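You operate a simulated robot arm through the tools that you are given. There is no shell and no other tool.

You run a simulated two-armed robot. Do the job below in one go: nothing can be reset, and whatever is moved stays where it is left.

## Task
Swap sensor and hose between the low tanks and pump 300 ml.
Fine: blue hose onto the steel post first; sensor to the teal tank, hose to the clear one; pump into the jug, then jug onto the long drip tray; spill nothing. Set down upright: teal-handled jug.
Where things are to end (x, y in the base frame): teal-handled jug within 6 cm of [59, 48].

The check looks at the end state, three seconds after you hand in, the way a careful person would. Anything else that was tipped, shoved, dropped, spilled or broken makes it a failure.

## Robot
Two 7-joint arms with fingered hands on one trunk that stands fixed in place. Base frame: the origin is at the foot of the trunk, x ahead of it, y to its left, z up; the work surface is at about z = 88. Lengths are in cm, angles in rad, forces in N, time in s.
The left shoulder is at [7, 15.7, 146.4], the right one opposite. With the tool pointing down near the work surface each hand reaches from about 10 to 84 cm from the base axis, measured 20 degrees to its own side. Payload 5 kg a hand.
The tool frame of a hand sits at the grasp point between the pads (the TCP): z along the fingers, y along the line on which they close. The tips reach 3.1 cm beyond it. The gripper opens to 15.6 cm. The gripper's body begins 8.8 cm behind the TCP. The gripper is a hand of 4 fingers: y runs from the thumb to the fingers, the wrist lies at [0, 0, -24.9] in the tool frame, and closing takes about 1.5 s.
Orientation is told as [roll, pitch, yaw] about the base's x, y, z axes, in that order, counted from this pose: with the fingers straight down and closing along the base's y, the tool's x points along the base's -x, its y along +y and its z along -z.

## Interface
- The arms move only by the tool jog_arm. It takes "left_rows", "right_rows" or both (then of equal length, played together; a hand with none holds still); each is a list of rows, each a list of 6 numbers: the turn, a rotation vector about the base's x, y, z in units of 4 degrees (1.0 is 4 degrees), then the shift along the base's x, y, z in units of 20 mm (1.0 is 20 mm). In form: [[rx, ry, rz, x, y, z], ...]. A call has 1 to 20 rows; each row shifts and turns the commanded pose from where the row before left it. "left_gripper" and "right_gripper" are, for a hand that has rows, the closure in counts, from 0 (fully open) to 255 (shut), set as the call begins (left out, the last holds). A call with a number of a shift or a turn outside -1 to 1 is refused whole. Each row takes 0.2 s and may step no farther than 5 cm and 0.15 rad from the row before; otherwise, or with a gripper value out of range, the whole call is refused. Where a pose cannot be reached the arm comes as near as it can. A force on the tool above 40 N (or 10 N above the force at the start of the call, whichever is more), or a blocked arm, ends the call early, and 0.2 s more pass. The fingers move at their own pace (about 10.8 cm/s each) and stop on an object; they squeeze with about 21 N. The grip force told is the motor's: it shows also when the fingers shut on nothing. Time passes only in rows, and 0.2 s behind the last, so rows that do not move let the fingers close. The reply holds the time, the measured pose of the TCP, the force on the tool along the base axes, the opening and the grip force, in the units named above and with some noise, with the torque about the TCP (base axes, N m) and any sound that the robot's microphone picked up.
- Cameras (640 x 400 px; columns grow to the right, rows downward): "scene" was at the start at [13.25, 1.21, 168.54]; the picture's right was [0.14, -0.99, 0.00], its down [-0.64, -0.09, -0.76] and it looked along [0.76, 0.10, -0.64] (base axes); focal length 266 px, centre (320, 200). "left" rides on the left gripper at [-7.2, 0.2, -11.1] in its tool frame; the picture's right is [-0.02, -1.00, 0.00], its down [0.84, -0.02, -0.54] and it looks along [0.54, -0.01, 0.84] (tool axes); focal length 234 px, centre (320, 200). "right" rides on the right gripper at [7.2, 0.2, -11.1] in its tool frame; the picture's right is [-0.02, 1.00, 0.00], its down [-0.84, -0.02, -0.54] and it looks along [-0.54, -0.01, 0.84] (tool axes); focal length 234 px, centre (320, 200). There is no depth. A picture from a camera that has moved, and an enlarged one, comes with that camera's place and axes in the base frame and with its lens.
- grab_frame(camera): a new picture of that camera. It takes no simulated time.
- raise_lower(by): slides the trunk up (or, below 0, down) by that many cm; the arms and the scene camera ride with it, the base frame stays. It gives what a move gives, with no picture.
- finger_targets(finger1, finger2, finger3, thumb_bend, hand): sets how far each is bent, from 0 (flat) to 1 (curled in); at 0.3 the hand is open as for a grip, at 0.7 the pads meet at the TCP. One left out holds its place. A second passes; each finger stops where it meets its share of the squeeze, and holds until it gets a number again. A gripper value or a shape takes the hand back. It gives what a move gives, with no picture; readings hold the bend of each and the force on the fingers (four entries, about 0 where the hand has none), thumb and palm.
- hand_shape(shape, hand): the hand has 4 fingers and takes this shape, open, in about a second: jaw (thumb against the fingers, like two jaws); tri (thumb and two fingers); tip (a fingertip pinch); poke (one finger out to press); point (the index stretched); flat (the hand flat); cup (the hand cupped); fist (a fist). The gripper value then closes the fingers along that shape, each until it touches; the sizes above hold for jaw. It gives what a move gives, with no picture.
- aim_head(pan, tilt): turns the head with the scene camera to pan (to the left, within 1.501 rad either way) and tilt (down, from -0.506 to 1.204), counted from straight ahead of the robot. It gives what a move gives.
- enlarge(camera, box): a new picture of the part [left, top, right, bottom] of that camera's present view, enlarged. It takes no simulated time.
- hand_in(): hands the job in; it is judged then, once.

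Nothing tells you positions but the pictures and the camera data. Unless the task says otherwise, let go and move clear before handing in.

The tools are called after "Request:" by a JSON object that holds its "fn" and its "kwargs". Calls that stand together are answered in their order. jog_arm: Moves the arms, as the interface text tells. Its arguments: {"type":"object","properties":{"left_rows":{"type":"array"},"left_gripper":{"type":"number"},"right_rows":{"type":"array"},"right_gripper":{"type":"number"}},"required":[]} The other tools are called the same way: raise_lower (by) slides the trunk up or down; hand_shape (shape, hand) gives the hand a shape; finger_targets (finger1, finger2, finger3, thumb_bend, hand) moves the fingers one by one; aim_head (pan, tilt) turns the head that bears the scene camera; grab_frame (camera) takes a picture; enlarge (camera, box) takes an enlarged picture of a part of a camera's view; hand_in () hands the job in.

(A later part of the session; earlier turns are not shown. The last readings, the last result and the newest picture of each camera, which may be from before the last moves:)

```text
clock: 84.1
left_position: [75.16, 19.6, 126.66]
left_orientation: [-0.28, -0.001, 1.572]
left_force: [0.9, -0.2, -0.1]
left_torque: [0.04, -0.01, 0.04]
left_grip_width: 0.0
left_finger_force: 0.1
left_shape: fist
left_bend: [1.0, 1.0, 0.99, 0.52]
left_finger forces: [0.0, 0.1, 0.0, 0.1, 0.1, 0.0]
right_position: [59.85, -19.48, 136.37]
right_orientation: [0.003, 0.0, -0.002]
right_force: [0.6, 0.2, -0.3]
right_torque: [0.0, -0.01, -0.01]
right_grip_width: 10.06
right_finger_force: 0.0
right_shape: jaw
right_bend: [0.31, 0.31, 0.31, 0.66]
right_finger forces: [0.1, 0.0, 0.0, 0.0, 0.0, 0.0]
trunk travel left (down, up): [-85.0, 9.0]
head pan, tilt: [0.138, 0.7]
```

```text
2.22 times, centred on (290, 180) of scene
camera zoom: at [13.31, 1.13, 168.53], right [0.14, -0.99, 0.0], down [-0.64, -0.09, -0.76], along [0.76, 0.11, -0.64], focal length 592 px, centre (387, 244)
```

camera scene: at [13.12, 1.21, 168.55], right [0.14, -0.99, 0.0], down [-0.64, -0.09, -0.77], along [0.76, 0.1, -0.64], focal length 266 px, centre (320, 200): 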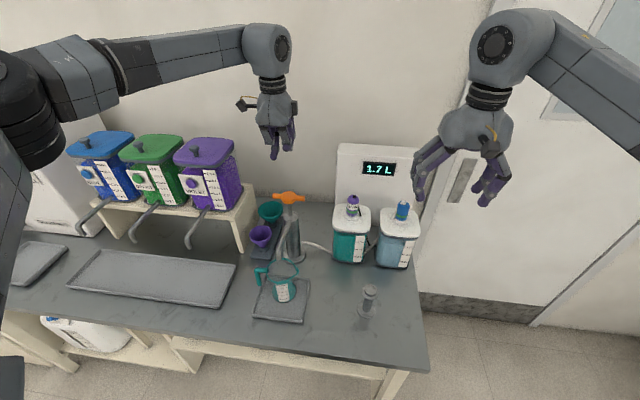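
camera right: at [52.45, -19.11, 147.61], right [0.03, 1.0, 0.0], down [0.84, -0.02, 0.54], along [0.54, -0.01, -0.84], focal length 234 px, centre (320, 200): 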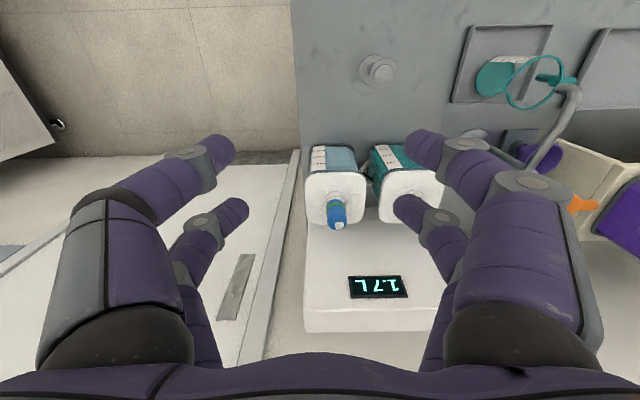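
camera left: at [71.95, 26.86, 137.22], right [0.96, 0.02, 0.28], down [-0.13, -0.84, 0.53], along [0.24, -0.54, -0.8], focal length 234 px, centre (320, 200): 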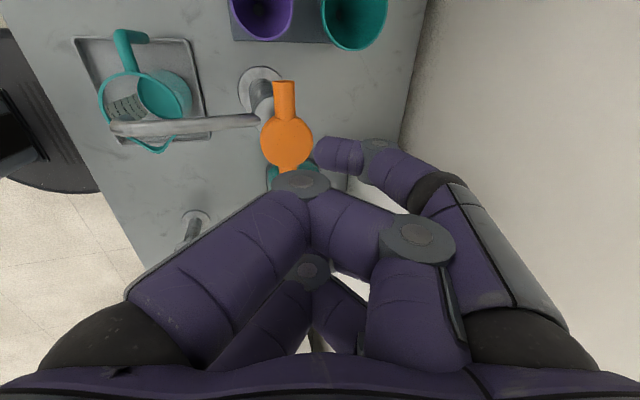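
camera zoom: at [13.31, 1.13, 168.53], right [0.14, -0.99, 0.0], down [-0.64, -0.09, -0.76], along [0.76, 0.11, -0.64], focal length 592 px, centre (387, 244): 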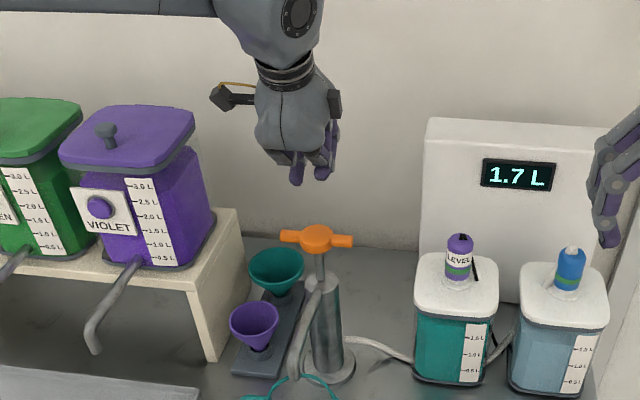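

The fist bottom is near the TCP height and lined up with the knob. I'll lower toward it.

Request:
{"fn": "jog_arm", "kwargs": {"left_rows": [[0, 0, 0, 0.05, 0.03, -0.8], [0, 0, 0, 0, 0, -0.8], [0, 0, 0, 0, 0, -0.8], [0, 0, 0, 0, 0, -0.6], [0, 0, 0, 0, 0, -0.3], [0, 0, 0, 0, 0, 0]]}}

Request:
{"fn": "grab_frame", "kwargs": {"camera": "left"}}

Request:
{"fn": "enlarge", "kwargs": {"camera": "scene", "box": [240, 130, 330, 260]}}

```text
clock: 85.5
left_position: [75.29, 19.84, 120.4]
left_orientation: [-0.279, 0.001, 1.573]
left_force: [0.3, 0.7, 1.1]
left_torque: [0.0, -0.01, 0.02]
left_grip_width: 0.0
left_finger_force: 0.1
left_shape: fist
left_bend: [1.0, 1.0, 0.99, 0.52]
left_finger forces: [0.1, 0.0, 0.0, 0.1, 0.0, 0.1]
right_position: [59.78, -19.28, 136.47]
right_orientation: [0.0, 0.001, -0.002]
right_force: [0.3, 0.6, -0.5]
right_torque: [0.04, 0.01, -0.01]
right_grip_width: 10.07
right_finger_force: 0.0
right_shape: jaw
right_bend: [0.31, 0.31, 0.31, 0.66]
right_finger forces: [0.0, 0.0, 0.0, 0.0, 0.0, 0.0]
trunk travel left (down, up): [-85.0, 9.0]
head pan, tilt: [0.138, 0.7]
```

```text
taken
camera left: at [72.04, 27.05, 130.89], right [0.96, 0.02, 0.28], down [-0.13, -0.84, 0.53], along [0.24, -0.54, -0.8], focal length 234 px, centre (320, 200)
```

left: 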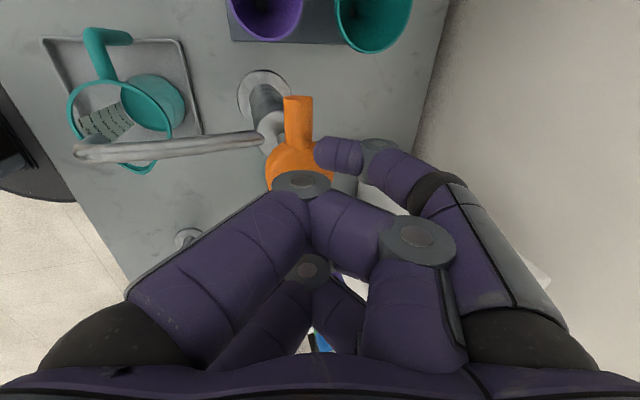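

```text
3.08 times, centred on (285, 195) of scene
camera zoom: at [13.25, 1.18, 168.54], right [0.14, -0.99, 0.0], down [-0.64, -0.09, -0.76], along [0.76, 0.1, -0.64], focal length 819 px, centre (428, 215)
```

zoom: 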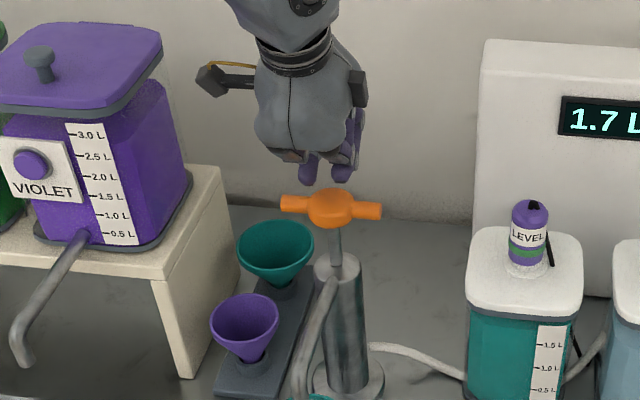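

Request:
{"fn": "jog_arm", "kwargs": {"left_rows": [[0, 0, 0, 0, 0, -0.3], [0, 0, 0, 0, 0, -0.3], [0, 0, 0, 0, 0, -0.3], [0, 0, 0, 0, 0, -0.3], [0, 0, 0, 0, 0, 0]]}}

Request:
{"fn": "enlarge", "kwargs": {"camera": "scene", "box": [240, 130, 330, 260]}}

```text
clock: 86.7
left_position: [75.34, 19.75, 117.88]
left_orientation: [-0.279, 0.0, 1.569]
left_force: [-0.7, 0.6, 2.1]
left_torque: [0.04, 0.0, -0.01]
left_grip_width: 0.0
left_finger_force: 0.1
left_shape: fist
left_bend: [1.0, 1.0, 0.99, 0.52]
left_finger forces: [0.0, 0.0, 0.0, 0.0, 2.4, 0.0]
right_position: [59.74, -19.37, 136.43]
right_orientation: [0.002, -0.001, -0.003]
right_force: [-0.2, -0.2, -0.2]
right_torque: [0.01, 0.0, 0.0]
right_grip_width: 10.07
right_finger_force: 0.0
right_shape: jaw
right_bend: [0.31, 0.31, 0.31, 0.66]
right_finger forces: [0.1, 0.1, 0.0, 0.0, 0.0, 0.1]
trunk travel left (down, up): [-85.0, 9.0]
head pan, tilt: [0.138, 0.7]
```

```text
3.08 times, centred on (285, 195) of scene
camera zoom: at [13.22, 1.18, 168.54], right [0.14, -0.99, 0.0], down [-0.64, -0.09, -0.76], along [0.76, 0.1, -0.64], focal length 819 px, centre (428, 215)
```

zoom: 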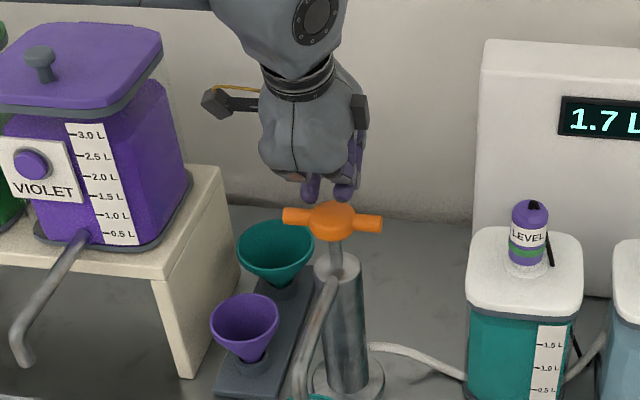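

I'm in contact at about 2 N and the knob is already moving. I'll check the jug before pressing on.

Request:
{"fn": "enlarge", "kwargs": {"camera": "scene", "box": [245, 230, 315, 330]}}

```text
4.00 times, centred on (280, 280) of scene
camera zoom: at [13.22, 1.18, 168.54], right [0.14, -0.99, 0.0], down [-0.64, -0.09, -0.76], along [0.76, 0.1, -0.64], focal length 1065 px, centre (480, -120)
```

zoom: 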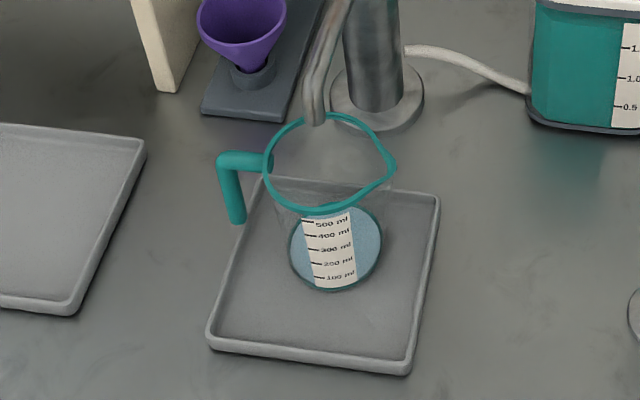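

The jug's bottom has turned light blue, so liquid from the clear tank is flowing. I'll continue the stroke.

Request:
{"fn": "jog_arm", "kwargs": {"left_rows": [[0, 0, 0, 0, 0, -0.4], [0, 0, 0, 0, 0, -0.4], [0, 0, 0, 0, 0, -0.4], [0, 0, 0, 0, 0, 0]]}}

Request:
{"fn": "enlarge", "kwargs": {"camera": "scene", "box": [245, 160, 325, 320]}}

Request:
{"fn": "enlarge", "kwargs": {"camera": "scene", "box": [255, 260, 305, 310]}}

```text
clock: 87.7
left_position: [75.42, 19.71, 115.33]
left_orientation: [-0.28, 0.001, 1.571]
left_force: [-1.0, -0.1, 6.1]
left_torque: [0.12, -0.01, 0.0]
left_grip_width: 0.0
left_finger_force: 0.2
left_shape: fist
left_bend: [1.0, 1.0, 0.99, 0.53]
left_finger forces: [0.0, 0.0, 0.0, 0.1, 5.3, 0.1]
right_position: [59.64, -19.27, 136.5]
right_orientation: [0.0, 0.0, -0.001]
right_force: [0.0, 0.3, 0.6]
right_torque: [-0.01, -0.05, 0.02]
right_grip_width: 10.09
right_finger_force: 0.1
right_shape: jaw
right_bend: [0.31, 0.31, 0.31, 0.66]
right_finger forces: [0.0, 0.0, 0.1, 0.0, 0.0, 0.0]
trunk travel left (down, up): [-85.0, 9.0]
head pan, tilt: [0.138, 0.7]
heard: click
```

```text
2.50 times, centred on (285, 240) of scene
camera zoom: at [13.18, 1.18, 168.54], right [0.14, -0.99, 0.0], down [-0.64, -0.09, -0.77], along [0.76, 0.11, -0.64], focal length 665 px, centre (408, 100)
```

zoom: 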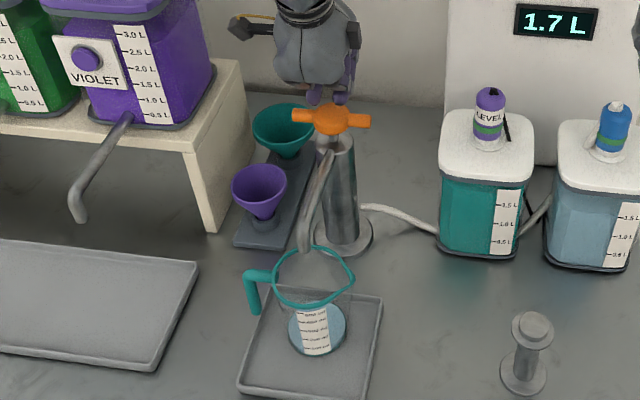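

```text
8.00 times, centred on (280, 285) of scene
camera zoom: at [13.18, 1.18, 168.54], right [0.14, -0.99, 0.0], down [-0.64, -0.09, -0.77], along [0.76, 0.11, -0.64], focal length 2129 px, centre (640, -480)
```

zoom: 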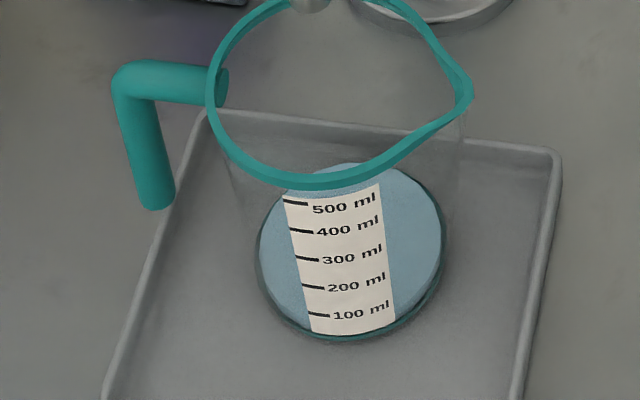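

I heard a click at the end of the stroke and there is a thin layer of liquid in the jug. I'll raise the fist to see whether the knob springs back.

Request:
{"fn": "jog_arm", "kwargs": {"left_rows": [[0, 0, 0, 0, 0, 0.4], [0, 0, 0, 0, 0, 0.4], [0, 0, 0, 0, 0, 0.4], [0, 0, 0, 0, 0, 0.4], [0, 0, 0, 0, 0, 0.4], [0, 0, 0, 0, 0, 0]]}}

Request:
{"fn": "enlarge", "kwargs": {"camera": "scene", "box": [240, 130, 330, 260]}}

Request:
{"fn": "enlarge", "kwargs": {"camera": "scene", "box": [255, 260, 305, 310]}}

```text
clock: 89.1
left_position: [75.51, 19.86, 119.38]
left_orientation: [-0.279, 0.0, 1.57]
left_force: [-0.2, -0.9, 1.0]
left_torque: [-0.01, 0.0, 0.01]
left_grip_width: 0.0
left_finger_force: 0.0
left_shape: fist
left_bend: [1.0, 1.0, 0.99, 0.52]
left_finger forces: [0.1, 0.0, 0.0, 0.0, 1.0, 0.1]
right_position: [59.78, -19.38, 136.43]
right_orientation: [0.002, 0.0, -0.001]
right_force: [-0.5, -0.2, -0.6]
right_torque: [0.04, -0.04, -0.02]
right_grip_width: 10.05
right_finger_force: 0.0
right_shape: jaw
right_bend: [0.31, 0.31, 0.31, 0.66]
right_finger forces: [0.0, 0.1, 0.0, 0.1, 0.0, 0.0]
trunk travel left (down, up): [-85.0, 9.0]
head pan, tilt: [0.138, 0.7]
```

```text
3.08 times, centred on (285, 195) of scene
camera zoom: at [13.26, 1.19, 168.54], right [0.14, -0.99, 0.0], down [-0.64, -0.09, -0.76], along [0.76, 0.1, -0.64], focal length 819 px, centre (428, 215)
```

zoom: 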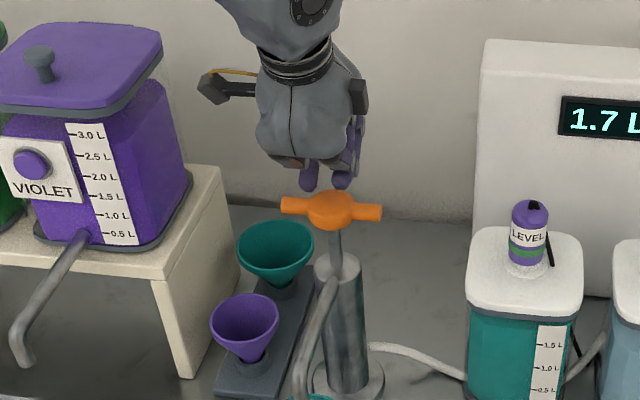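

```text
8.00 times, centred on (280, 285) of scene
camera zoom: at [13.26, 1.19, 168.54], right [0.14, -0.99, 0.0], down [-0.64, -0.09, -0.76], along [0.76, 0.1, -0.64], focal length 2129 px, centre (640, -480)
```

zoom: 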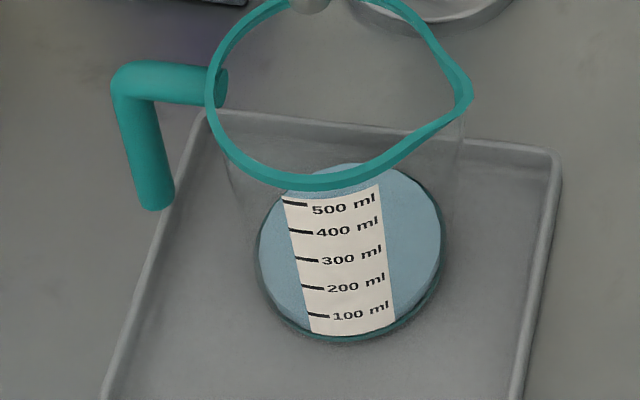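

The knob springs back. I'll repeat the same stroke and measure how far the level rises.

Request:
{"fn": "jog_arm", "kwargs": {"left_rows": [[0, 0, 0, 0, 0, -0.4], [0, 0, 0, 0, 0, -0.4], [0, 0, 0, 0, 0, -0.4], [0, 0, 0, 0, 0, -0.4], [0, 0, 0, 0, 0, -0.4], [0, 0, 0, 0, 0, 0], [0, 0, 0, 0, 0, 0], [0, 0, 0, 0, 0, 0.5], [0, 0, 0, 0, 0, 0.5], [0, 0, 0, 0, 0, 0.5], [0, 0, 0, 0, 0, 0.5], [0, 0, 0, 0, 0, 0.2], [0, 0, 0, 0, 0, 0], [0, 0, 0, 0, 0, 0]]}}

Request:
{"fn": "enlarge", "kwargs": {"camera": "scene", "box": [255, 260, 305, 310]}}

Request:
{"fn": "enlarge", "kwargs": {"camera": "scene", "box": [370, 190, 430, 270]}}

```text
clock: 92.1
left_position: [75.41, 19.7, 119.75]
left_orientation: [-0.28, 0.001, 1.57]
left_force: [0.1, 0.2, -0.1]
left_torque: [-0.02, 0.02, 0.0]
left_grip_width: 0.0
left_finger_force: 0.0
left_shape: fist
left_bend: [1.0, 1.0, 0.99, 0.52]
left_finger forces: [0.1, 0.1, 0.0, 0.0, 0.0, 0.1]
right_position: [59.72, -19.33, 136.35]
right_orientation: [0.001, -0.001, 0.0]
right_force: [0.4, 0.1, -0.2]
right_torque: [0.01, -0.01, 0.0]
right_grip_width: 10.08
right_finger_force: 0.0
right_shape: jaw
right_bend: [0.31, 0.31, 0.31, 0.66]
right_finger forces: [0.0, 0.0, 0.0, 0.0, 0.0, 0.1]
trunk travel left (down, up): [-85.0, 9.0]
head pan, tilt: [0.138, 0.7]
heard: click
```

```text
8.00 times, centred on (280, 285) of scene
camera zoom: at [13.27, 1.2, 168.53], right [0.14, -0.99, 0.0], down [-0.64, -0.09, -0.76], along [0.76, 0.1, -0.64], focal length 2129 px, centre (640, -480)
```

zoom: 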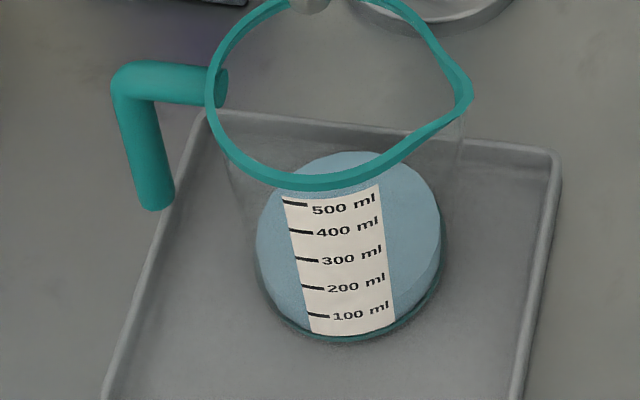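

```text
5.00 times, centred on (400, 230) of scene
camera zoom: at [13.27, 1.2, 168.53], right [0.14, -0.99, 0.0], down [-0.64, -0.09, -0.76], along [0.76, 0.1, -0.64], focal length 1331 px, centre (-80, 50)
```

zoom: 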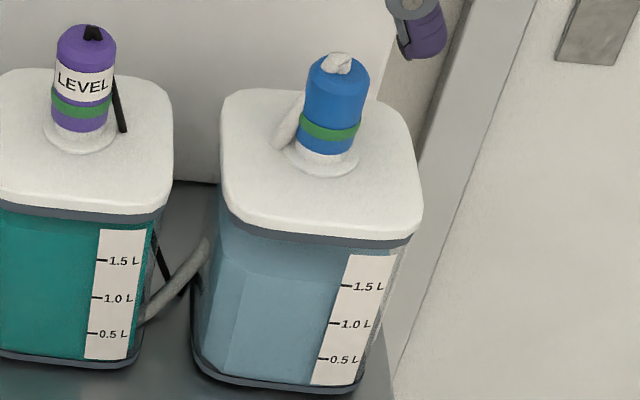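

The level rose about half a graduation, so a stroke looks to be about 50 ml. I'll zoom tighter to read it properly.

Request:
{"fn": "enlarge", "kwargs": {"camera": "scene", "box": [268, 272, 298, 306]}}

Request:
{"fn": "enlarge", "kwargs": {"camera": "left", "box": [20, 10, 220, 180]}}

```text
11.76 times, centred on (283, 289) of scene
camera zoom: at [13.27, 1.2, 168.53], right [0.14, -0.99, 0.0], down [-0.64, -0.09, -0.76], along [0.76, 0.1, -0.64], focal length 3131 px, centre (755, -847)
```

zoom: 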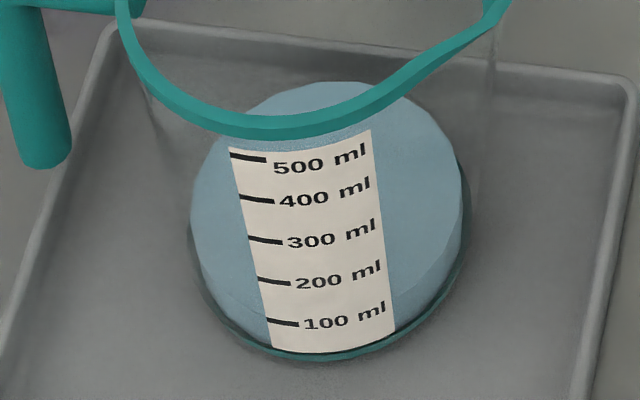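

```text
2.35 times, centred on (120, 95) of left
camera zoom: at [72.27, 27.08, 130.43], right [0.96, 0.02, 0.28], down [-0.13, -0.84, 0.53], along [0.24, -0.54, -0.8], focal length 551 px, centre (791, 447)
```

zoom: 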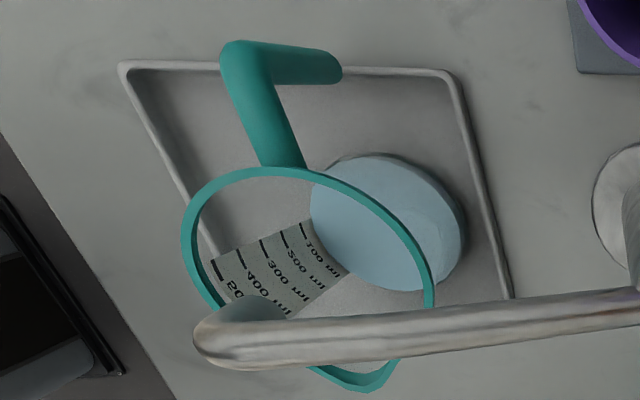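

After two strokes the surface sits at about the 100 ml mark. I'll do two more strokes and check against 200 ml.

Request:
{"fn": "jog_arm", "kwargs": {"left_rows": [[0, 0, 0, 0, 0, -0.6], [0, 0, 0, 0, 0, -0.4], [0, 0, 0, 0, 0, -0.4], [0, 0, 0, 0, 0, -0.4], [0, 0, 0, 0, 0, -0.4], [0, 0, 0, 0, 0, 0], [0, 0, 0, 0, 0, 0], [0, 0, 0, 0, 0, 0.5], [0, 0, 0, 0, 0, 0.5], [0, 0, 0, 0, 0, 0.5], [0, 0, 0, 0, 0, 0.5], [0, 0, 0, 0, 0, 0.2], [0, 0, 0, 0, 0, 0], [0, 0, 0, 0, 0, 0]]}}

Request:
{"fn": "enlarge", "kwargs": {"camera": "scene", "box": [268, 272, 298, 306]}}

Request:
{"fn": "enlarge", "kwargs": {"camera": "left", "box": [20, 10, 220, 180]}}

```text
clock: 95.1
left_position: [75.37, 19.7, 119.71]
left_orientation: [-0.279, 0.0, 1.571]
left_force: [-0.1, -1.2, -0.6]
left_torque: [0.0, 0.0, -0.01]
left_grip_width: 0.01
left_finger_force: 0.1
left_shape: fist
left_bend: [1.0, 1.0, 0.99, 0.52]
left_finger forces: [0.1, 0.0, 0.0, 0.1, 0.1, 0.0]
right_position: [59.74, -19.37, 136.4]
right_orientation: [-0.001, -0.001, 0.0]
right_force: [0.4, -0.2, 0.3]
right_torque: [-0.02, 0.01, 0.02]
right_grip_width: 10.04
right_finger_force: 0.1
right_shape: jaw
right_bend: [0.31, 0.31, 0.31, 0.66]
right_finger forces: [0.0, 0.0, 0.0, 0.0, 0.0, 0.1]
trunk travel left (down, up): [-85.0, 9.0]
head pan, tilt: [0.138, 0.7]
```

```text
11.76 times, centred on (283, 289) of scene
camera zoom: at [13.27, 1.2, 168.53], right [0.14, -0.99, 0.0], down [-0.64, -0.09, -0.76], along [0.76, 0.1, -0.64], focal length 3131 px, centre (755, -847)
```

zoom: 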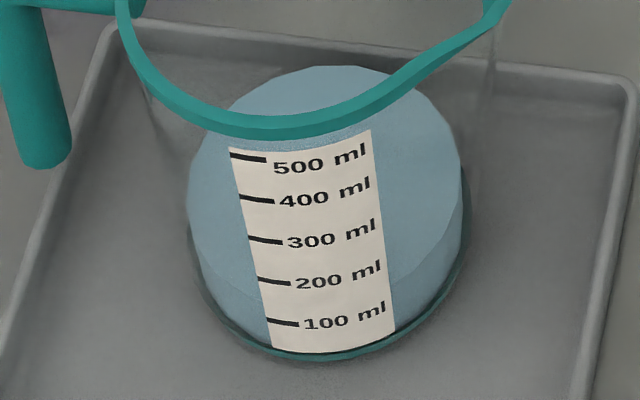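

```text
2.35 times, centred on (120, 95) of left
camera zoom: at [72.18, 27.02, 130.35], right [0.96, 0.02, 0.28], down [-0.13, -0.84, 0.53], along [0.24, -0.54, -0.8], focal length 551 px, centre (791, 447)
```

zoom: 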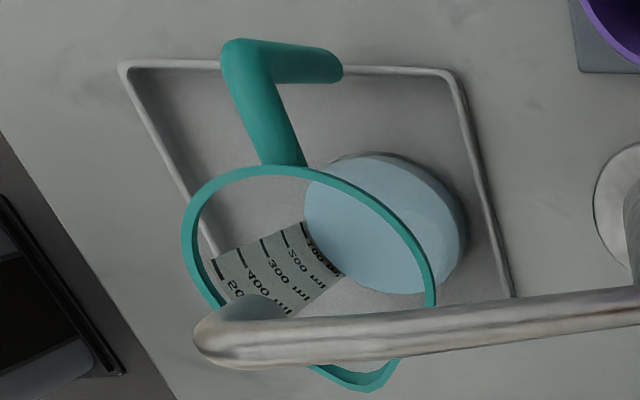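

Request:
{"fn": "enlarge", "kwargs": {"camera": "left", "box": [100, 90, 150, 140]}}

Request:
{"fn": "enlarge", "kwargs": {"camera": "scene", "box": [276, 286, 294, 304]}}

```text
8.00 times, centred on (125, 115) of left
camera zoom: at [72.18, 27.02, 130.35], right [0.96, 0.02, 0.28], down [-0.13, -0.84, 0.53], along [0.24, -0.54, -0.8], focal length 1873 px, centre (1880, 880)
```

zoom: 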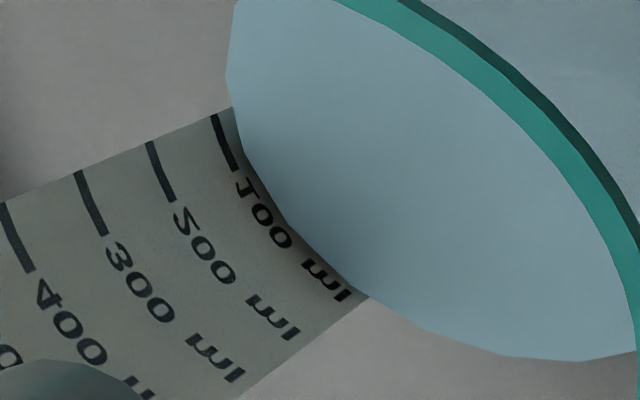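

```text
16.00 times, centred on (285, 295) of scene
camera zoom: at [13.27, 1.2, 168.53], right [0.14, -0.99, 0.0], down [-0.64, -0.09, -0.76], along [0.76, 0.1, -0.64], focal length 4259 px, centre (880, -1320)
```

zoom: 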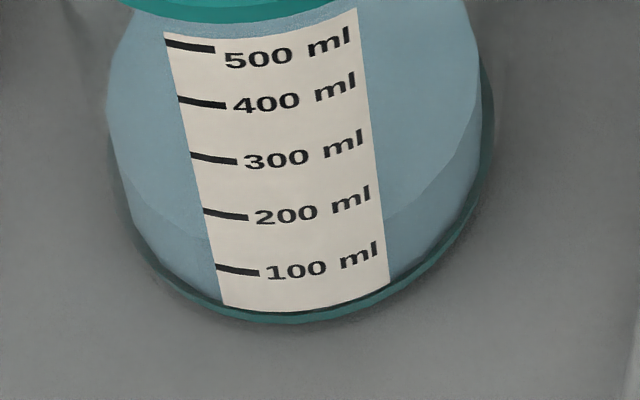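

Some of the level readings disagree, because the top-down view has parallax. I want a level side view with no parallax, so I'll use the right hand's camera at jug height, starting by turning the hand with the jug between its fingers' line of sight.

Request:
{"fn": "jog_arm", "kwargs": {"right_rows": [[0, 0, 1, -0.45, 0.86, -0.3], [0, 0, 1, -0.45, 0.86, -0.3], [0, 0, 1, -0.45, 0.86, -0.3], [0, 0, 1, -0.45, 0.86, -0.3], [0, 0, 1, -0.45, 0.86, -0.3], [0, 0, 1, -0.45, 0.86, -0.3], [0, 0, 1, -0.45, 0.86, -0.3], [0, 0, 1, -0.45, 0.86, -0.3], [0, 0, 1, -0.45, 0.86, -0.3], [0, 0, 1, -0.45, 0.86, -0.3], [0, 0, 1, -0.45, 0.86, -0.3], [0, 0, 0, 0, 0, 0]], "right_gripper": 0}}

Request:
{"fn": "grab_frame", "kwargs": {"camera": "scene"}}

```text
clock: 97.7
left_position: [75.45, 19.76, 119.8]
left_orientation: [-0.278, -0.001, 1.573]
left_force: [0.0, 0.5, 0.6]
left_torque: [0.01, 0.01, -0.03]
left_grip_width: 0.02
left_finger_force: 0.0
left_shape: fist
left_bend: [1.0, 1.0, 0.99, 0.52]
left_finger forces: [0.0, 0.0, 0.1, 0.1, 0.0, 0.0]
right_position: [49.77, -0.57, 130.16]
right_orientation: [0.001, 0.0, 0.768]
right_force: [0.2, -0.1, -0.9]
right_torque: [0.01, 0.01, -0.01]
right_grip_width: 15.6
right_finger_force: 0.1
right_shape: jaw
right_bend: [0.3, 0.3, 0.3, 0.3]
right_finger forces: [0.0, 0.0, 0.0, 0.0, 0.0, 0.0]
trunk travel left (down, up): [-85.0, 9.0]
head pan, tilt: [0.138, 0.7]
```

```text
taken
camera scene: at [13.27, 1.19, 168.54], right [0.14, -0.99, 0.0], down [-0.64, -0.09, -0.76], along [0.76, 0.1, -0.64], focal length 266 px, centre (320, 200)
```

scene: 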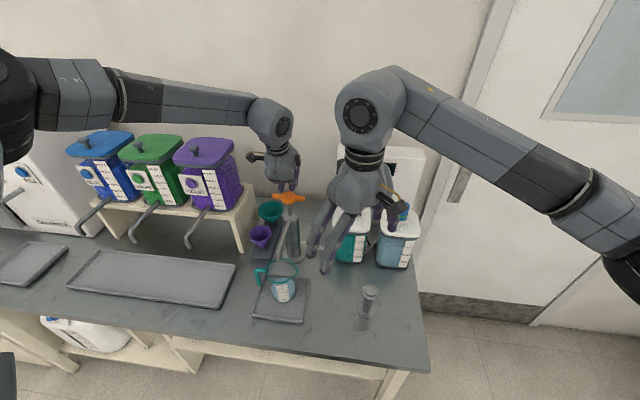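

Request:
{"fn": "jog_arm", "kwargs": {"right_rows": [[1, -1, 0, 0, 0, -0.8], [1, -1, 0, 0, 0, -0.8], [1, -1, 0, 0, 0, -0.8], [1, -1, 0, 0, 0, -0.8], [1, -1, 0, 0, 0, -0.8], [1, -1, 0, 0, 0, -0.8], [1, -1, 0, 0, 0, -0.8], [1, -1, 0, 0, 0, -0.8], [1, -1, 0, 0, 0, -0.8], [1, -1, 0, 0, 0, -0.8], [0, 0, 0, 0, 0, 0]]}}

Request:
{"fn": "grab_frame", "kwargs": {"camera": "scene"}}

Request:
{"fn": "grab_frame", "kwargs": {"camera": "right"}}

```text
clock: 100.1
left_position: [75.43, 19.73, 119.76]
left_orientation: [-0.279, 0.001, 1.572]
left_force: [0.0, -0.2, -1.0]
left_torque: [0.0, 0.0, 0.0]
left_grip_width: 0.01
left_finger_force: 0.0
left_shape: fist
left_bend: [1.0, 1.0, 0.99, 0.52]
left_finger forces: [0.0, 0.0, 0.0, 0.1, 0.0, 0.1]
right_position: [49.87, -0.64, 113.94]
right_orientation: [0.028, -0.986, 0.754]
right_force: [-0.7, 0.1, -0.2]
right_torque: [-0.01, 0.02, -0.02]
right_grip_width: 15.6
right_finger_force: 0.1
right_shape: jaw
right_bend: [0.3, 0.3, 0.3, 0.3]
right_finger forces: [0.0, 0.0, 0.0, 0.1, 0.0, 0.1]
trunk travel left (down, up): [-85.0, 9.0]
head pan, tilt: [0.138, 0.7]
```

```text
taken
camera scene: at [13.29, 1.22, 168.53], right [0.14, -0.99, 0.0], down [-0.64, -0.09, -0.76], along [0.76, 0.1, -0.64], focal length 266 px, centre (320, 200)
```

scene: 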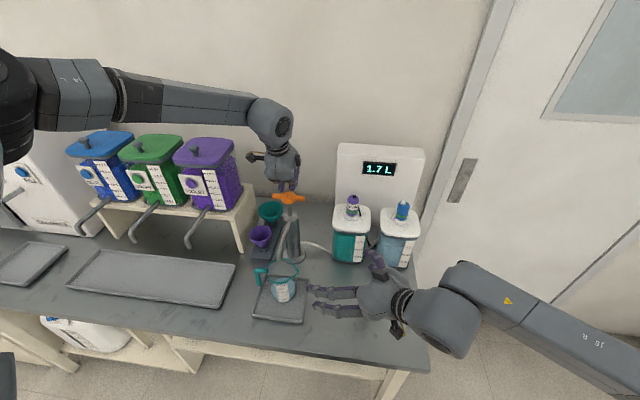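

```text
taken
camera right: at [40.15, -9.73, 114.14], right [-0.69, 0.72, 0.04], down [0.03, -0.02, 1.0], along [0.72, 0.69, -0.01], focal length 234 px, centre (320, 200)
```

right: 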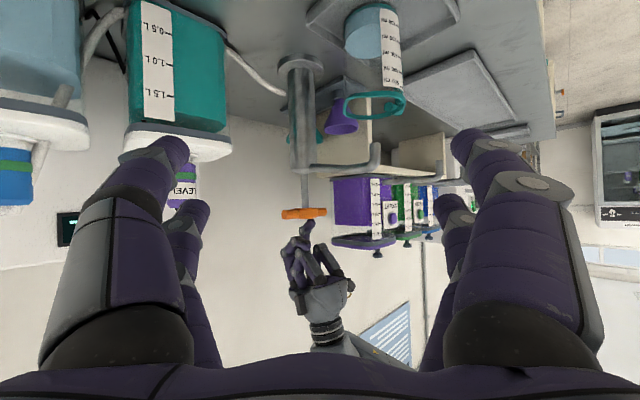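

This gives a good horizontal view, though upside-down. I'll shift clear of the post and lower to jug height.

Request:
{"fn": "jog_arm", "kwargs": {"right_rows": [[0, 0, 0, -0.5, 0.95, 0], [0, 0, 0, -0.5, 0.95, 0], [0, 0, 0, -0.5, 0.95, 0], [0, 0, 0, -0.5, 0.95, 0], [0, 0, 0, 0, 0, -0.9], [0, 0, 0, 0, 0, -0.9], [0, 0, 0, 0, 0, -0.9], [0, 0, 0, 0, 0, -0.9], [0, 0, 0, 0, 0, -0.9], [0, 0, 0, 0, 0, -0.9], [0, 0, 0, 0, 0, -0.9], [0, 0, 0, 0, 0, -0.9], [0, 0, 0, 0, 0, -0.9], [0, 0, 0, 0, 0, 0]]}}

Request:
{"fn": "grab_frame", "kwargs": {"camera": "right"}}

Request:
{"fn": "grab_frame", "kwargs": {"camera": "scene"}}

```text
clock: 103.1
left_position: [75.39, 19.73, 119.79]
left_orientation: [-0.278, 0.0, 1.571]
left_force: [0.2, -1.3, -1.1]
left_torque: [-0.01, 0.01, 0.02]
left_grip_width: 0.0
left_finger_force: 0.0
left_shape: fist
left_bend: [1.0, 1.0, 0.99, 0.52]
left_finger forces: [0.0, 0.1, 0.1, 0.0, 0.0, 0.0]
right_position: [45.88, 6.98, 97.77]
right_orientation: [0.03, -0.988, 0.75]
right_force: [-0.1, -0.3, -0.1]
right_torque: [0.01, -0.02, 0.01]
right_grip_width: 15.61
right_finger_force: 0.0
right_shape: jaw
right_bend: [0.3, 0.3, 0.3, 0.3]
right_finger forces: [0.0, 0.0, 0.1, 0.0, 0.0, 0.0]
trunk travel left (down, up): [-85.0, 9.0]
head pan, tilt: [0.138, 0.7]
```

```text
taken
camera right: at [36.2, -2.1, 98.03], right [-0.69, 0.72, 0.04], down [0.03, -0.02, 1.0], along [0.72, 0.69, -0.01], focal length 234 px, centre (320, 200)
```

right: 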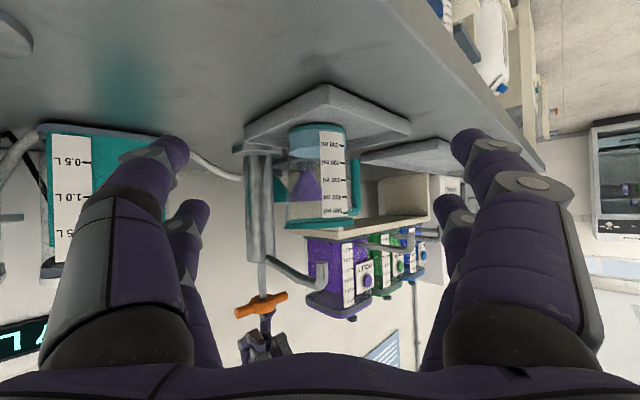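

```text
taken
camera scene: at [13.27, 1.19, 168.54], right [0.14, -0.99, 0.0], down [-0.64, -0.09, -0.76], along [0.76, 0.1, -0.64], focal length 266 px, centre (320, 200)
```

scene: 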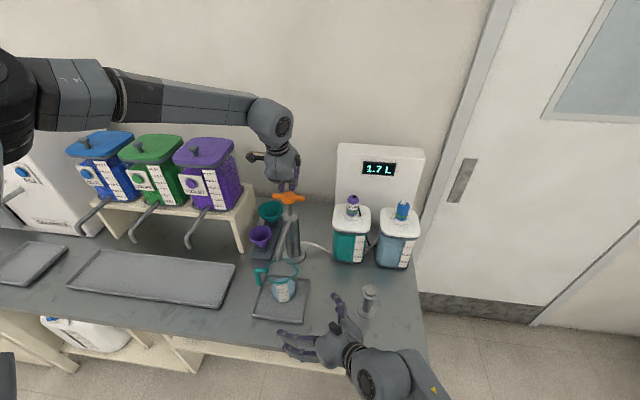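

Request:
{"fn": "enlarge", "kwargs": {"camera": "right", "box": [270, 110, 380, 240]}}

Request:
{"fn": "enlarge", "kwargs": {"camera": "right", "box": [285, 120, 355, 190]}}

```text
3.08 times, centred on (325, 175) of right
camera zoom: at [36.2, -2.1, 98.03], right [-0.69, 0.72, 0.04], down [0.03, -0.02, 1.0], along [0.72, 0.69, -0.01], focal length 720 px, centre (305, 277)
```

zoom: 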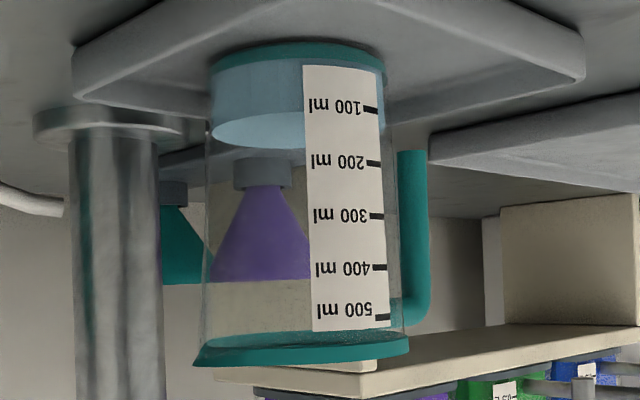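

```text
5.71 times, centred on (320, 155) of right
camera zoom: at [36.2, -2.1, 98.03], right [-0.69, 0.72, 0.04], down [0.03, -0.02, 1.0], along [0.72, 0.69, -0.01], focal length 1338 px, centre (320, 457)
```

zoom: 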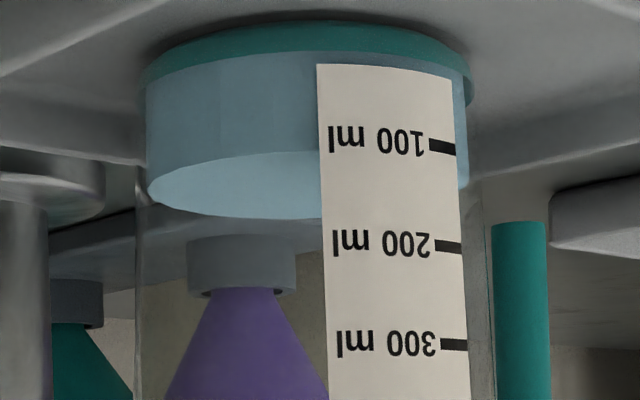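

Now I can read it directly. The surface is level with the 100 ml mark after three strokes, so I'll continue and measure each step in this view. One more stroke next.

Request:
{"fn": "jog_arm", "kwargs": {"left_rows": [[0, 0, 0, 0, 0, -0.6], [0, 0, 0, 0, 0, -0.4], [0, 0, 0, 0, 0, -0.4], [0, 0, 0, 0, 0, -0.4], [0, 0, 0, 0, 0, -0.4], [0, 0, 0, 0, 0, 0], [0, 0, 0, 0, 0, 0], [0, 0, 0, 0, 0, 0.5], [0, 0, 0, 0, 0, 0.5], [0, 0, 0, 0, 0, 0.5], [0, 0, 0, 0, 0, 0.5], [0, 0, 0, 0, 0, 0.2], [0, 0, 0, 0, 0, 0], [0, 0, 0, 0, 0, 0]]}}

Request:
{"fn": "enlarge", "kwargs": {"camera": "right", "box": [285, 120, 355, 190]}}

```text
clock: 106.1
left_position: [75.29, 19.74, 119.79]
left_orientation: [-0.279, 0.0, 1.571]
left_force: [-0.4, 0.8, 0.3]
left_torque: [0.0, 0.0, -0.02]
left_grip_width: 0.0
left_finger_force: 0.1
left_shape: fist
left_bend: [1.0, 1.0, 0.99, 0.52]
left_finger forces: [0.1, 0.0, 0.0, 0.0, 0.0, 0.1]
right_position: [45.92, 7.0, 98.01]
right_orientation: [0.029, -0.988, 0.75]
right_force: [-0.6, -0.1, -0.1]
right_torque: [-0.02, -0.01, 0.04]
right_grip_width: 15.57
right_finger_force: 0.1
right_shape: jaw
right_bend: [0.3, 0.3, 0.3, 0.3]
right_finger forces: [0.0, 0.1, 0.1, 0.0, 0.1, 0.0]
trunk travel left (down, up): [-85.0, 9.0]
head pan, tilt: [0.138, 0.7]
heard: click
```

```text
5.71 times, centred on (320, 155) of right
camera zoom: at [36.18, -2.09, 98.06], right [-0.69, 0.72, 0.04], down [0.03, -0.02, 1.0], along [0.72, 0.69, -0.01], focal length 1338 px, centre (320, 457)
```

zoom: 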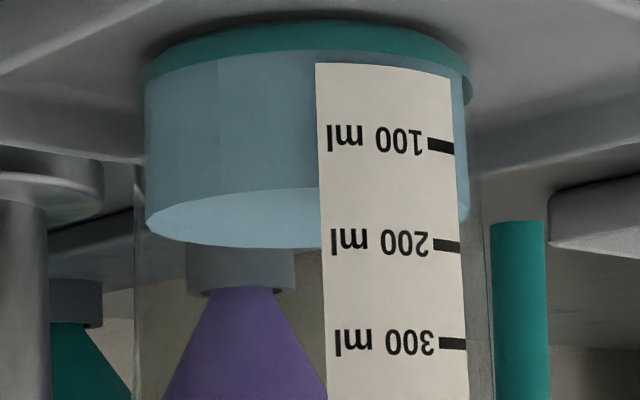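

That stroke added about 39 ml, so the jug is at roughly 140 ml. Four more strokes should reach 300. I'll do two and re-measure.

Request:
{"fn": "jog_arm", "kwargs": {"left_rows": [[0, 0, 0, 0, 0, -0.6], [0, 0, 0, 0, 0, -0.4], [0, 0, 0, 0, 0, -0.4], [0, 0, 0, 0, 0, -0.4], [0, 0, 0, 0, 0, -0.4], [0, 0, 0, 0, 0, 0], [0, 0, 0, 0, 0, 0], [0, 0, 0, 0, 0, 0.5], [0, 0, 0, 0, 0, 0.5], [0, 0, 0, 0, 0, 0.5], [0, 0, 0, 0, 0, 0.5], [0, 0, 0, 0, 0, 0.2], [0, 0, 0, 0, 0, 0], [0, 0, 0, 0, 0, 0]]}}

Request:
{"fn": "enlarge", "kwargs": {"camera": "right", "box": [285, 120, 355, 190]}}

```text
clock: 109.1
left_position: [75.5, 19.7, 119.94]
left_orientation: [-0.28, -0.001, 1.572]
left_force: [-0.2, 0.0, -0.1]
left_torque: [0.03, -0.03, -0.02]
left_grip_width: 0.02
left_finger_force: 0.0
left_shape: fist
left_bend: [1.0, 1.0, 0.99, 0.52]
left_finger forces: [0.0, 0.0, 0.1, 0.0, 0.1, 0.1]
right_position: [45.91, 7.1, 97.83]
right_orientation: [0.03, -0.987, 0.751]
right_force: [-0.8, -0.3, 0.0]
right_torque: [-0.03, 0.02, -0.03]
right_grip_width: 15.63
right_finger_force: 0.0
right_shape: jaw
right_bend: [0.3, 0.3, 0.3, 0.3]
right_finger forces: [0.0, 0.0, 0.0, 0.0, 0.0, 0.0]
trunk travel left (down, up): [-85.0, 9.0]
head pan, tilt: [0.138, 0.7]
```

```text
5.71 times, centred on (320, 155) of right
camera zoom: at [36.19, -2.09, 98.06], right [-0.69, 0.72, 0.04], down [0.03, -0.02, 1.0], along [0.72, 0.69, -0.01], focal length 1338 px, centre (320, 457)
```

zoom: 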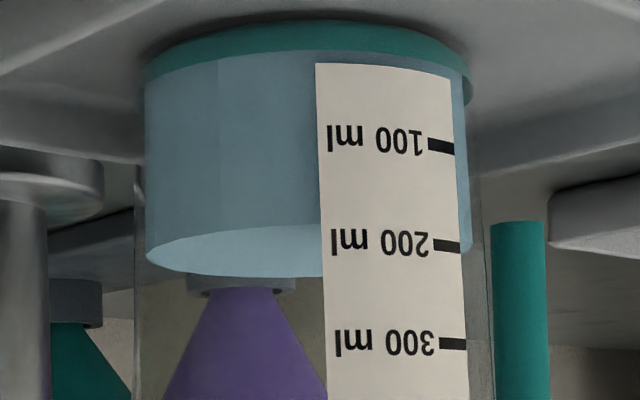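

Request:
{"fn": "jog_arm", "kwargs": {"left_rows": [[0, 0, 0, 0, 0, -0.6], [0, 0, 0, 0, 0, -0.4], [0, 0, 0, 0, 0, -0.4], [0, 0, 0, 0, 0, -0.4], [0, 0, 0, 0, 0, -0.45], [0, 0, 0, 0, 0, 0], [0, 0, 0, 0, 0, 0], [0, 0, 0, 0, 0, 0.5], [0, 0, 0, 0, 0, 0.5], [0, 0, 0, 0, 0, 0.5], [0, 0, 0, 0, 0, 0.5], [0, 0, 0, 0, 0, 0.25], [0, 0, 0, 0, 0, 0], [0, 0, 0, 0, 0, 0]]}}

Request:
{"fn": "enlarge", "kwargs": {"camera": "right", "box": [285, 120, 355, 190]}}

```text
clock: 112.1
left_position: [75.33, 19.79, 119.63]
left_orientation: [-0.279, -0.001, 1.571]
left_force: [0.4, 1.0, -0.7]
left_torque: [0.01, -0.04, 0.0]
left_grip_width: 0.0
left_finger_force: 0.0
left_shape: fist
left_bend: [1.0, 1.0, 0.99, 0.52]
left_finger forces: [0.0, 0.0, 0.0, 0.0, 0.1, 0.0]
right_position: [46.05, 7.11, 97.94]
right_orientation: [0.029, -0.987, 0.751]
right_force: [-0.4, 0.9, -0.8]
right_torque: [-0.01, -0.02, 0.04]
right_grip_width: 15.58
right_finger_force: 0.0
right_shape: jaw
right_bend: [0.3, 0.3, 0.3, 0.3]
right_finger forces: [0.1, 0.1, 0.0, 0.1, 0.0, 0.1]
trunk travel left (down, up): [-85.0, 9.0]
head pan, tilt: [0.138, 0.7]
heard: click
```

```text
5.71 times, centred on (320, 155) of right
camera zoom: at [36.19, -2.09, 98.06], right [-0.69, 0.72, 0.04], down [0.03, -0.02, 1.0], along [0.72, 0.69, -0.01], focal length 1338 px, centre (320, 457)
```

zoom: 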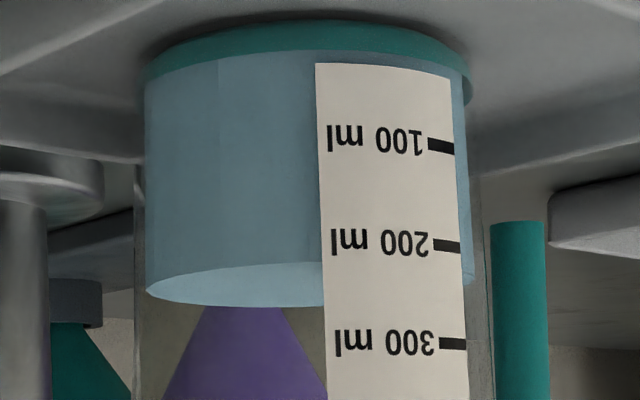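

The level is about 215 ml. I'll do one more stroke and measure.

Request:
{"fn": "jog_arm", "kwargs": {"left_rows": [[0, 0, 0, 0, 0, -0.6], [0, 0, 0, 0, 0, -0.4], [0, 0, 0, 0, 0, -0.4], [0, 0, 0, 0, 0, -0.4], [0, 0, 0, 0, 0, -0.45], [0, 0, 0, 0, 0, 0], [0, 0, 0, 0, 0, 0], [0, 0, 0, 0, 0, 0.5], [0, 0, 0, 0, 0, 0.5], [0, 0, 0, 0, 0, 0.5], [0, 0, 0, 0, 0, 0.5], [0, 0, 0, 0, 0, 0.25], [0, 0, 0, 0, 0, 0], [0, 0, 0, 0, 0, 0]]}}

Request:
{"fn": "enlarge", "kwargs": {"camera": "right", "box": [285, 120, 355, 190]}}

```text
clock: 115.1
left_position: [75.47, 19.67, 119.84]
left_orientation: [-0.279, 0.001, 1.57]
left_force: [0.5, -0.3, 1.1]
left_torque: [0.0, 0.0, 0.03]
left_grip_width: 0.0
left_finger_force: 0.0
left_shape: fist
left_bend: [1.0, 1.0, 0.99, 0.52]
left_finger forces: [0.0, 0.1, 0.0, 0.0, 0.0, 0.1]
right_position: [45.91, 7.11, 97.79]
right_orientation: [0.029, -0.988, 0.749]
right_force: [0.5, -0.4, 0.8]
right_torque: [-0.03, 0.03, 0.0]
right_grip_width: 15.58
right_finger_force: 0.0
right_shape: jaw
right_bend: [0.3, 0.3, 0.3, 0.3]
right_finger forces: [0.1, 0.0, 0.0, 0.1, 0.0, 0.1]
trunk travel left (down, up): [-85.0, 9.0]
head pan, tilt: [0.138, 0.7]
heard: click
```

```text
5.71 times, centred on (320, 155) of right
camera zoom: at [36.19, -2.09, 98.06], right [-0.69, 0.72, 0.04], down [0.03, -0.02, 1.0], along [0.72, 0.69, -0.01], focal length 1338 px, centre (320, 457)
```

zoom: 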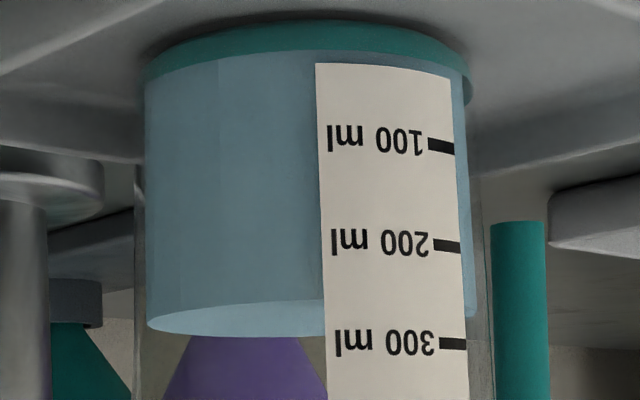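

The level is about 255 ml. After one more full stroke (about 294 ml) I'll lower the camera to the 300 mark for an exact reading.

Request:
{"fn": "jog_arm", "kwargs": {"left_rows": [[0, 0, 0, 0, 0, -0.6], [0, 0, 0, 0, 0, -0.4], [0, 0, 0, 0, 0, -0.4], [0, 0, 0, 0, 0, -0.4], [0, 0, 0, 0, 0, -0.45], [0, 0, 0, 0, 0, 0], [0, 0, 0, 0, 0, 0], [0, 0, 0, 0, 0, 0.5], [0, 0, 0, 0, 0, 0.5], [0, 0, 0, 0, 0, 0.5], [0, 0, 0, 0, 0, 0.5], [0, 0, 0, 0, 0, 0.25], [0, 0, 0, 0, 0, 0], [0, 0, 0, 0, 0, 0]]}}

Request:
{"fn": "jog_arm", "kwargs": {"right_rows": [[0, 0, 0, 0, 0, -0.4], [0, 0, 0, 0, 0, -0.4], [0, 0, 0, 0, 0, -0.4], [0, 0, 0, 0, 0, 0]]}}

Request:
{"fn": "grab_frame", "kwargs": {"camera": "right"}}

Request:
{"fn": "enlarge", "kwargs": {"camera": "right", "box": [285, 140, 355, 210]}}

```text
clock: 118.1
left_position: [75.5, 19.84, 119.7]
left_orientation: [-0.279, -0.001, 1.57]
left_force: [-0.3, 0.9, 0.2]
left_torque: [-0.03, 0.02, 0.01]
left_grip_width: 0.0
left_finger_force: 0.0
left_shape: fist
left_bend: [1.0, 1.0, 0.99, 0.52]
left_finger forces: [0.0, 0.0, 0.0, 0.0, 0.1, 0.1]
right_position: [45.98, 7.0, 97.92]
right_orientation: [0.03, -0.988, 0.749]
right_force: [0.7, -0.1, -0.7]
right_torque: [0.01, 0.01, -0.02]
right_grip_width: 15.56
right_finger_force: 0.1
right_shape: jaw
right_bend: [0.3, 0.3, 0.3, 0.3]
right_finger forces: [0.1, 0.0, 0.0, 0.0, 0.0, 0.0]
trunk travel left (down, up): [-85.0, 9.0]
head pan, tilt: [0.138, 0.7]
heard: click
```

```text
clock: 119.1
left_position: [75.57, 19.88, 119.87]
left_orientation: [-0.279, 0.0, 1.573]
left_force: [0.4, 0.4, 0.2]
left_torque: [-0.01, 0.01, 0.02]
left_grip_width: 0.0
left_finger_force: 0.1
left_shape: fist
left_bend: [1.0, 1.0, 0.99, 0.52]
left_finger forces: [0.0, 0.0, 0.1, 0.0, 0.0, 0.0]
right_position: [45.81, 7.18, 95.46]
right_orientation: [0.03, -0.985, 0.75]
right_force: [-0.2, -0.7, -0.9]
right_torque: [0.0, -0.02, 0.0]
right_grip_width: 15.57
right_finger_force: 0.1
right_shape: jaw
right_bend: [0.3, 0.3, 0.3, 0.3]
right_finger forces: [0.0, 0.0, 0.0, 0.1, 0.0, 0.0]
trunk travel left (down, up): [-85.0, 9.0]
head pan, tilt: [0.138, 0.7]
```

```text
taken
camera right: at [36.13, -1.91, 95.65], right [-0.69, 0.72, 0.04], down [0.03, -0.02, 1.0], along [0.72, 0.69, -0.01], focal length 234 px, centre (320, 200)
```

right: 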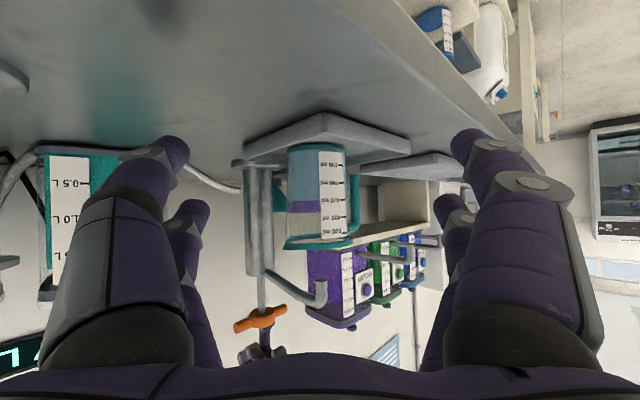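

```text
5.71 times, centred on (320, 175) of right
camera zoom: at [36.13, -1.91, 95.65], right [-0.69, 0.72, 0.04], down [0.03, -0.02, 1.0], along [0.72, 0.69, -0.01], focal length 1338 px, centre (320, 343)
```

zoom: 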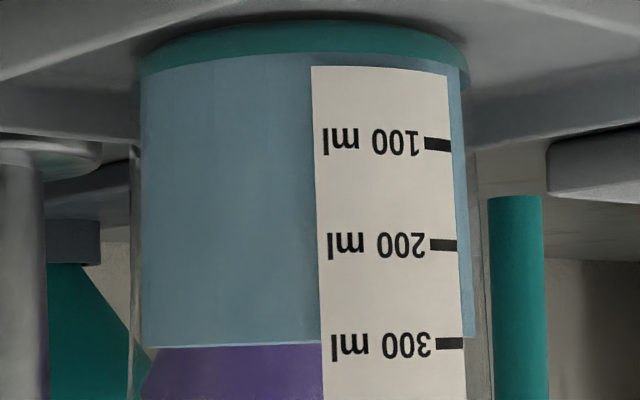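

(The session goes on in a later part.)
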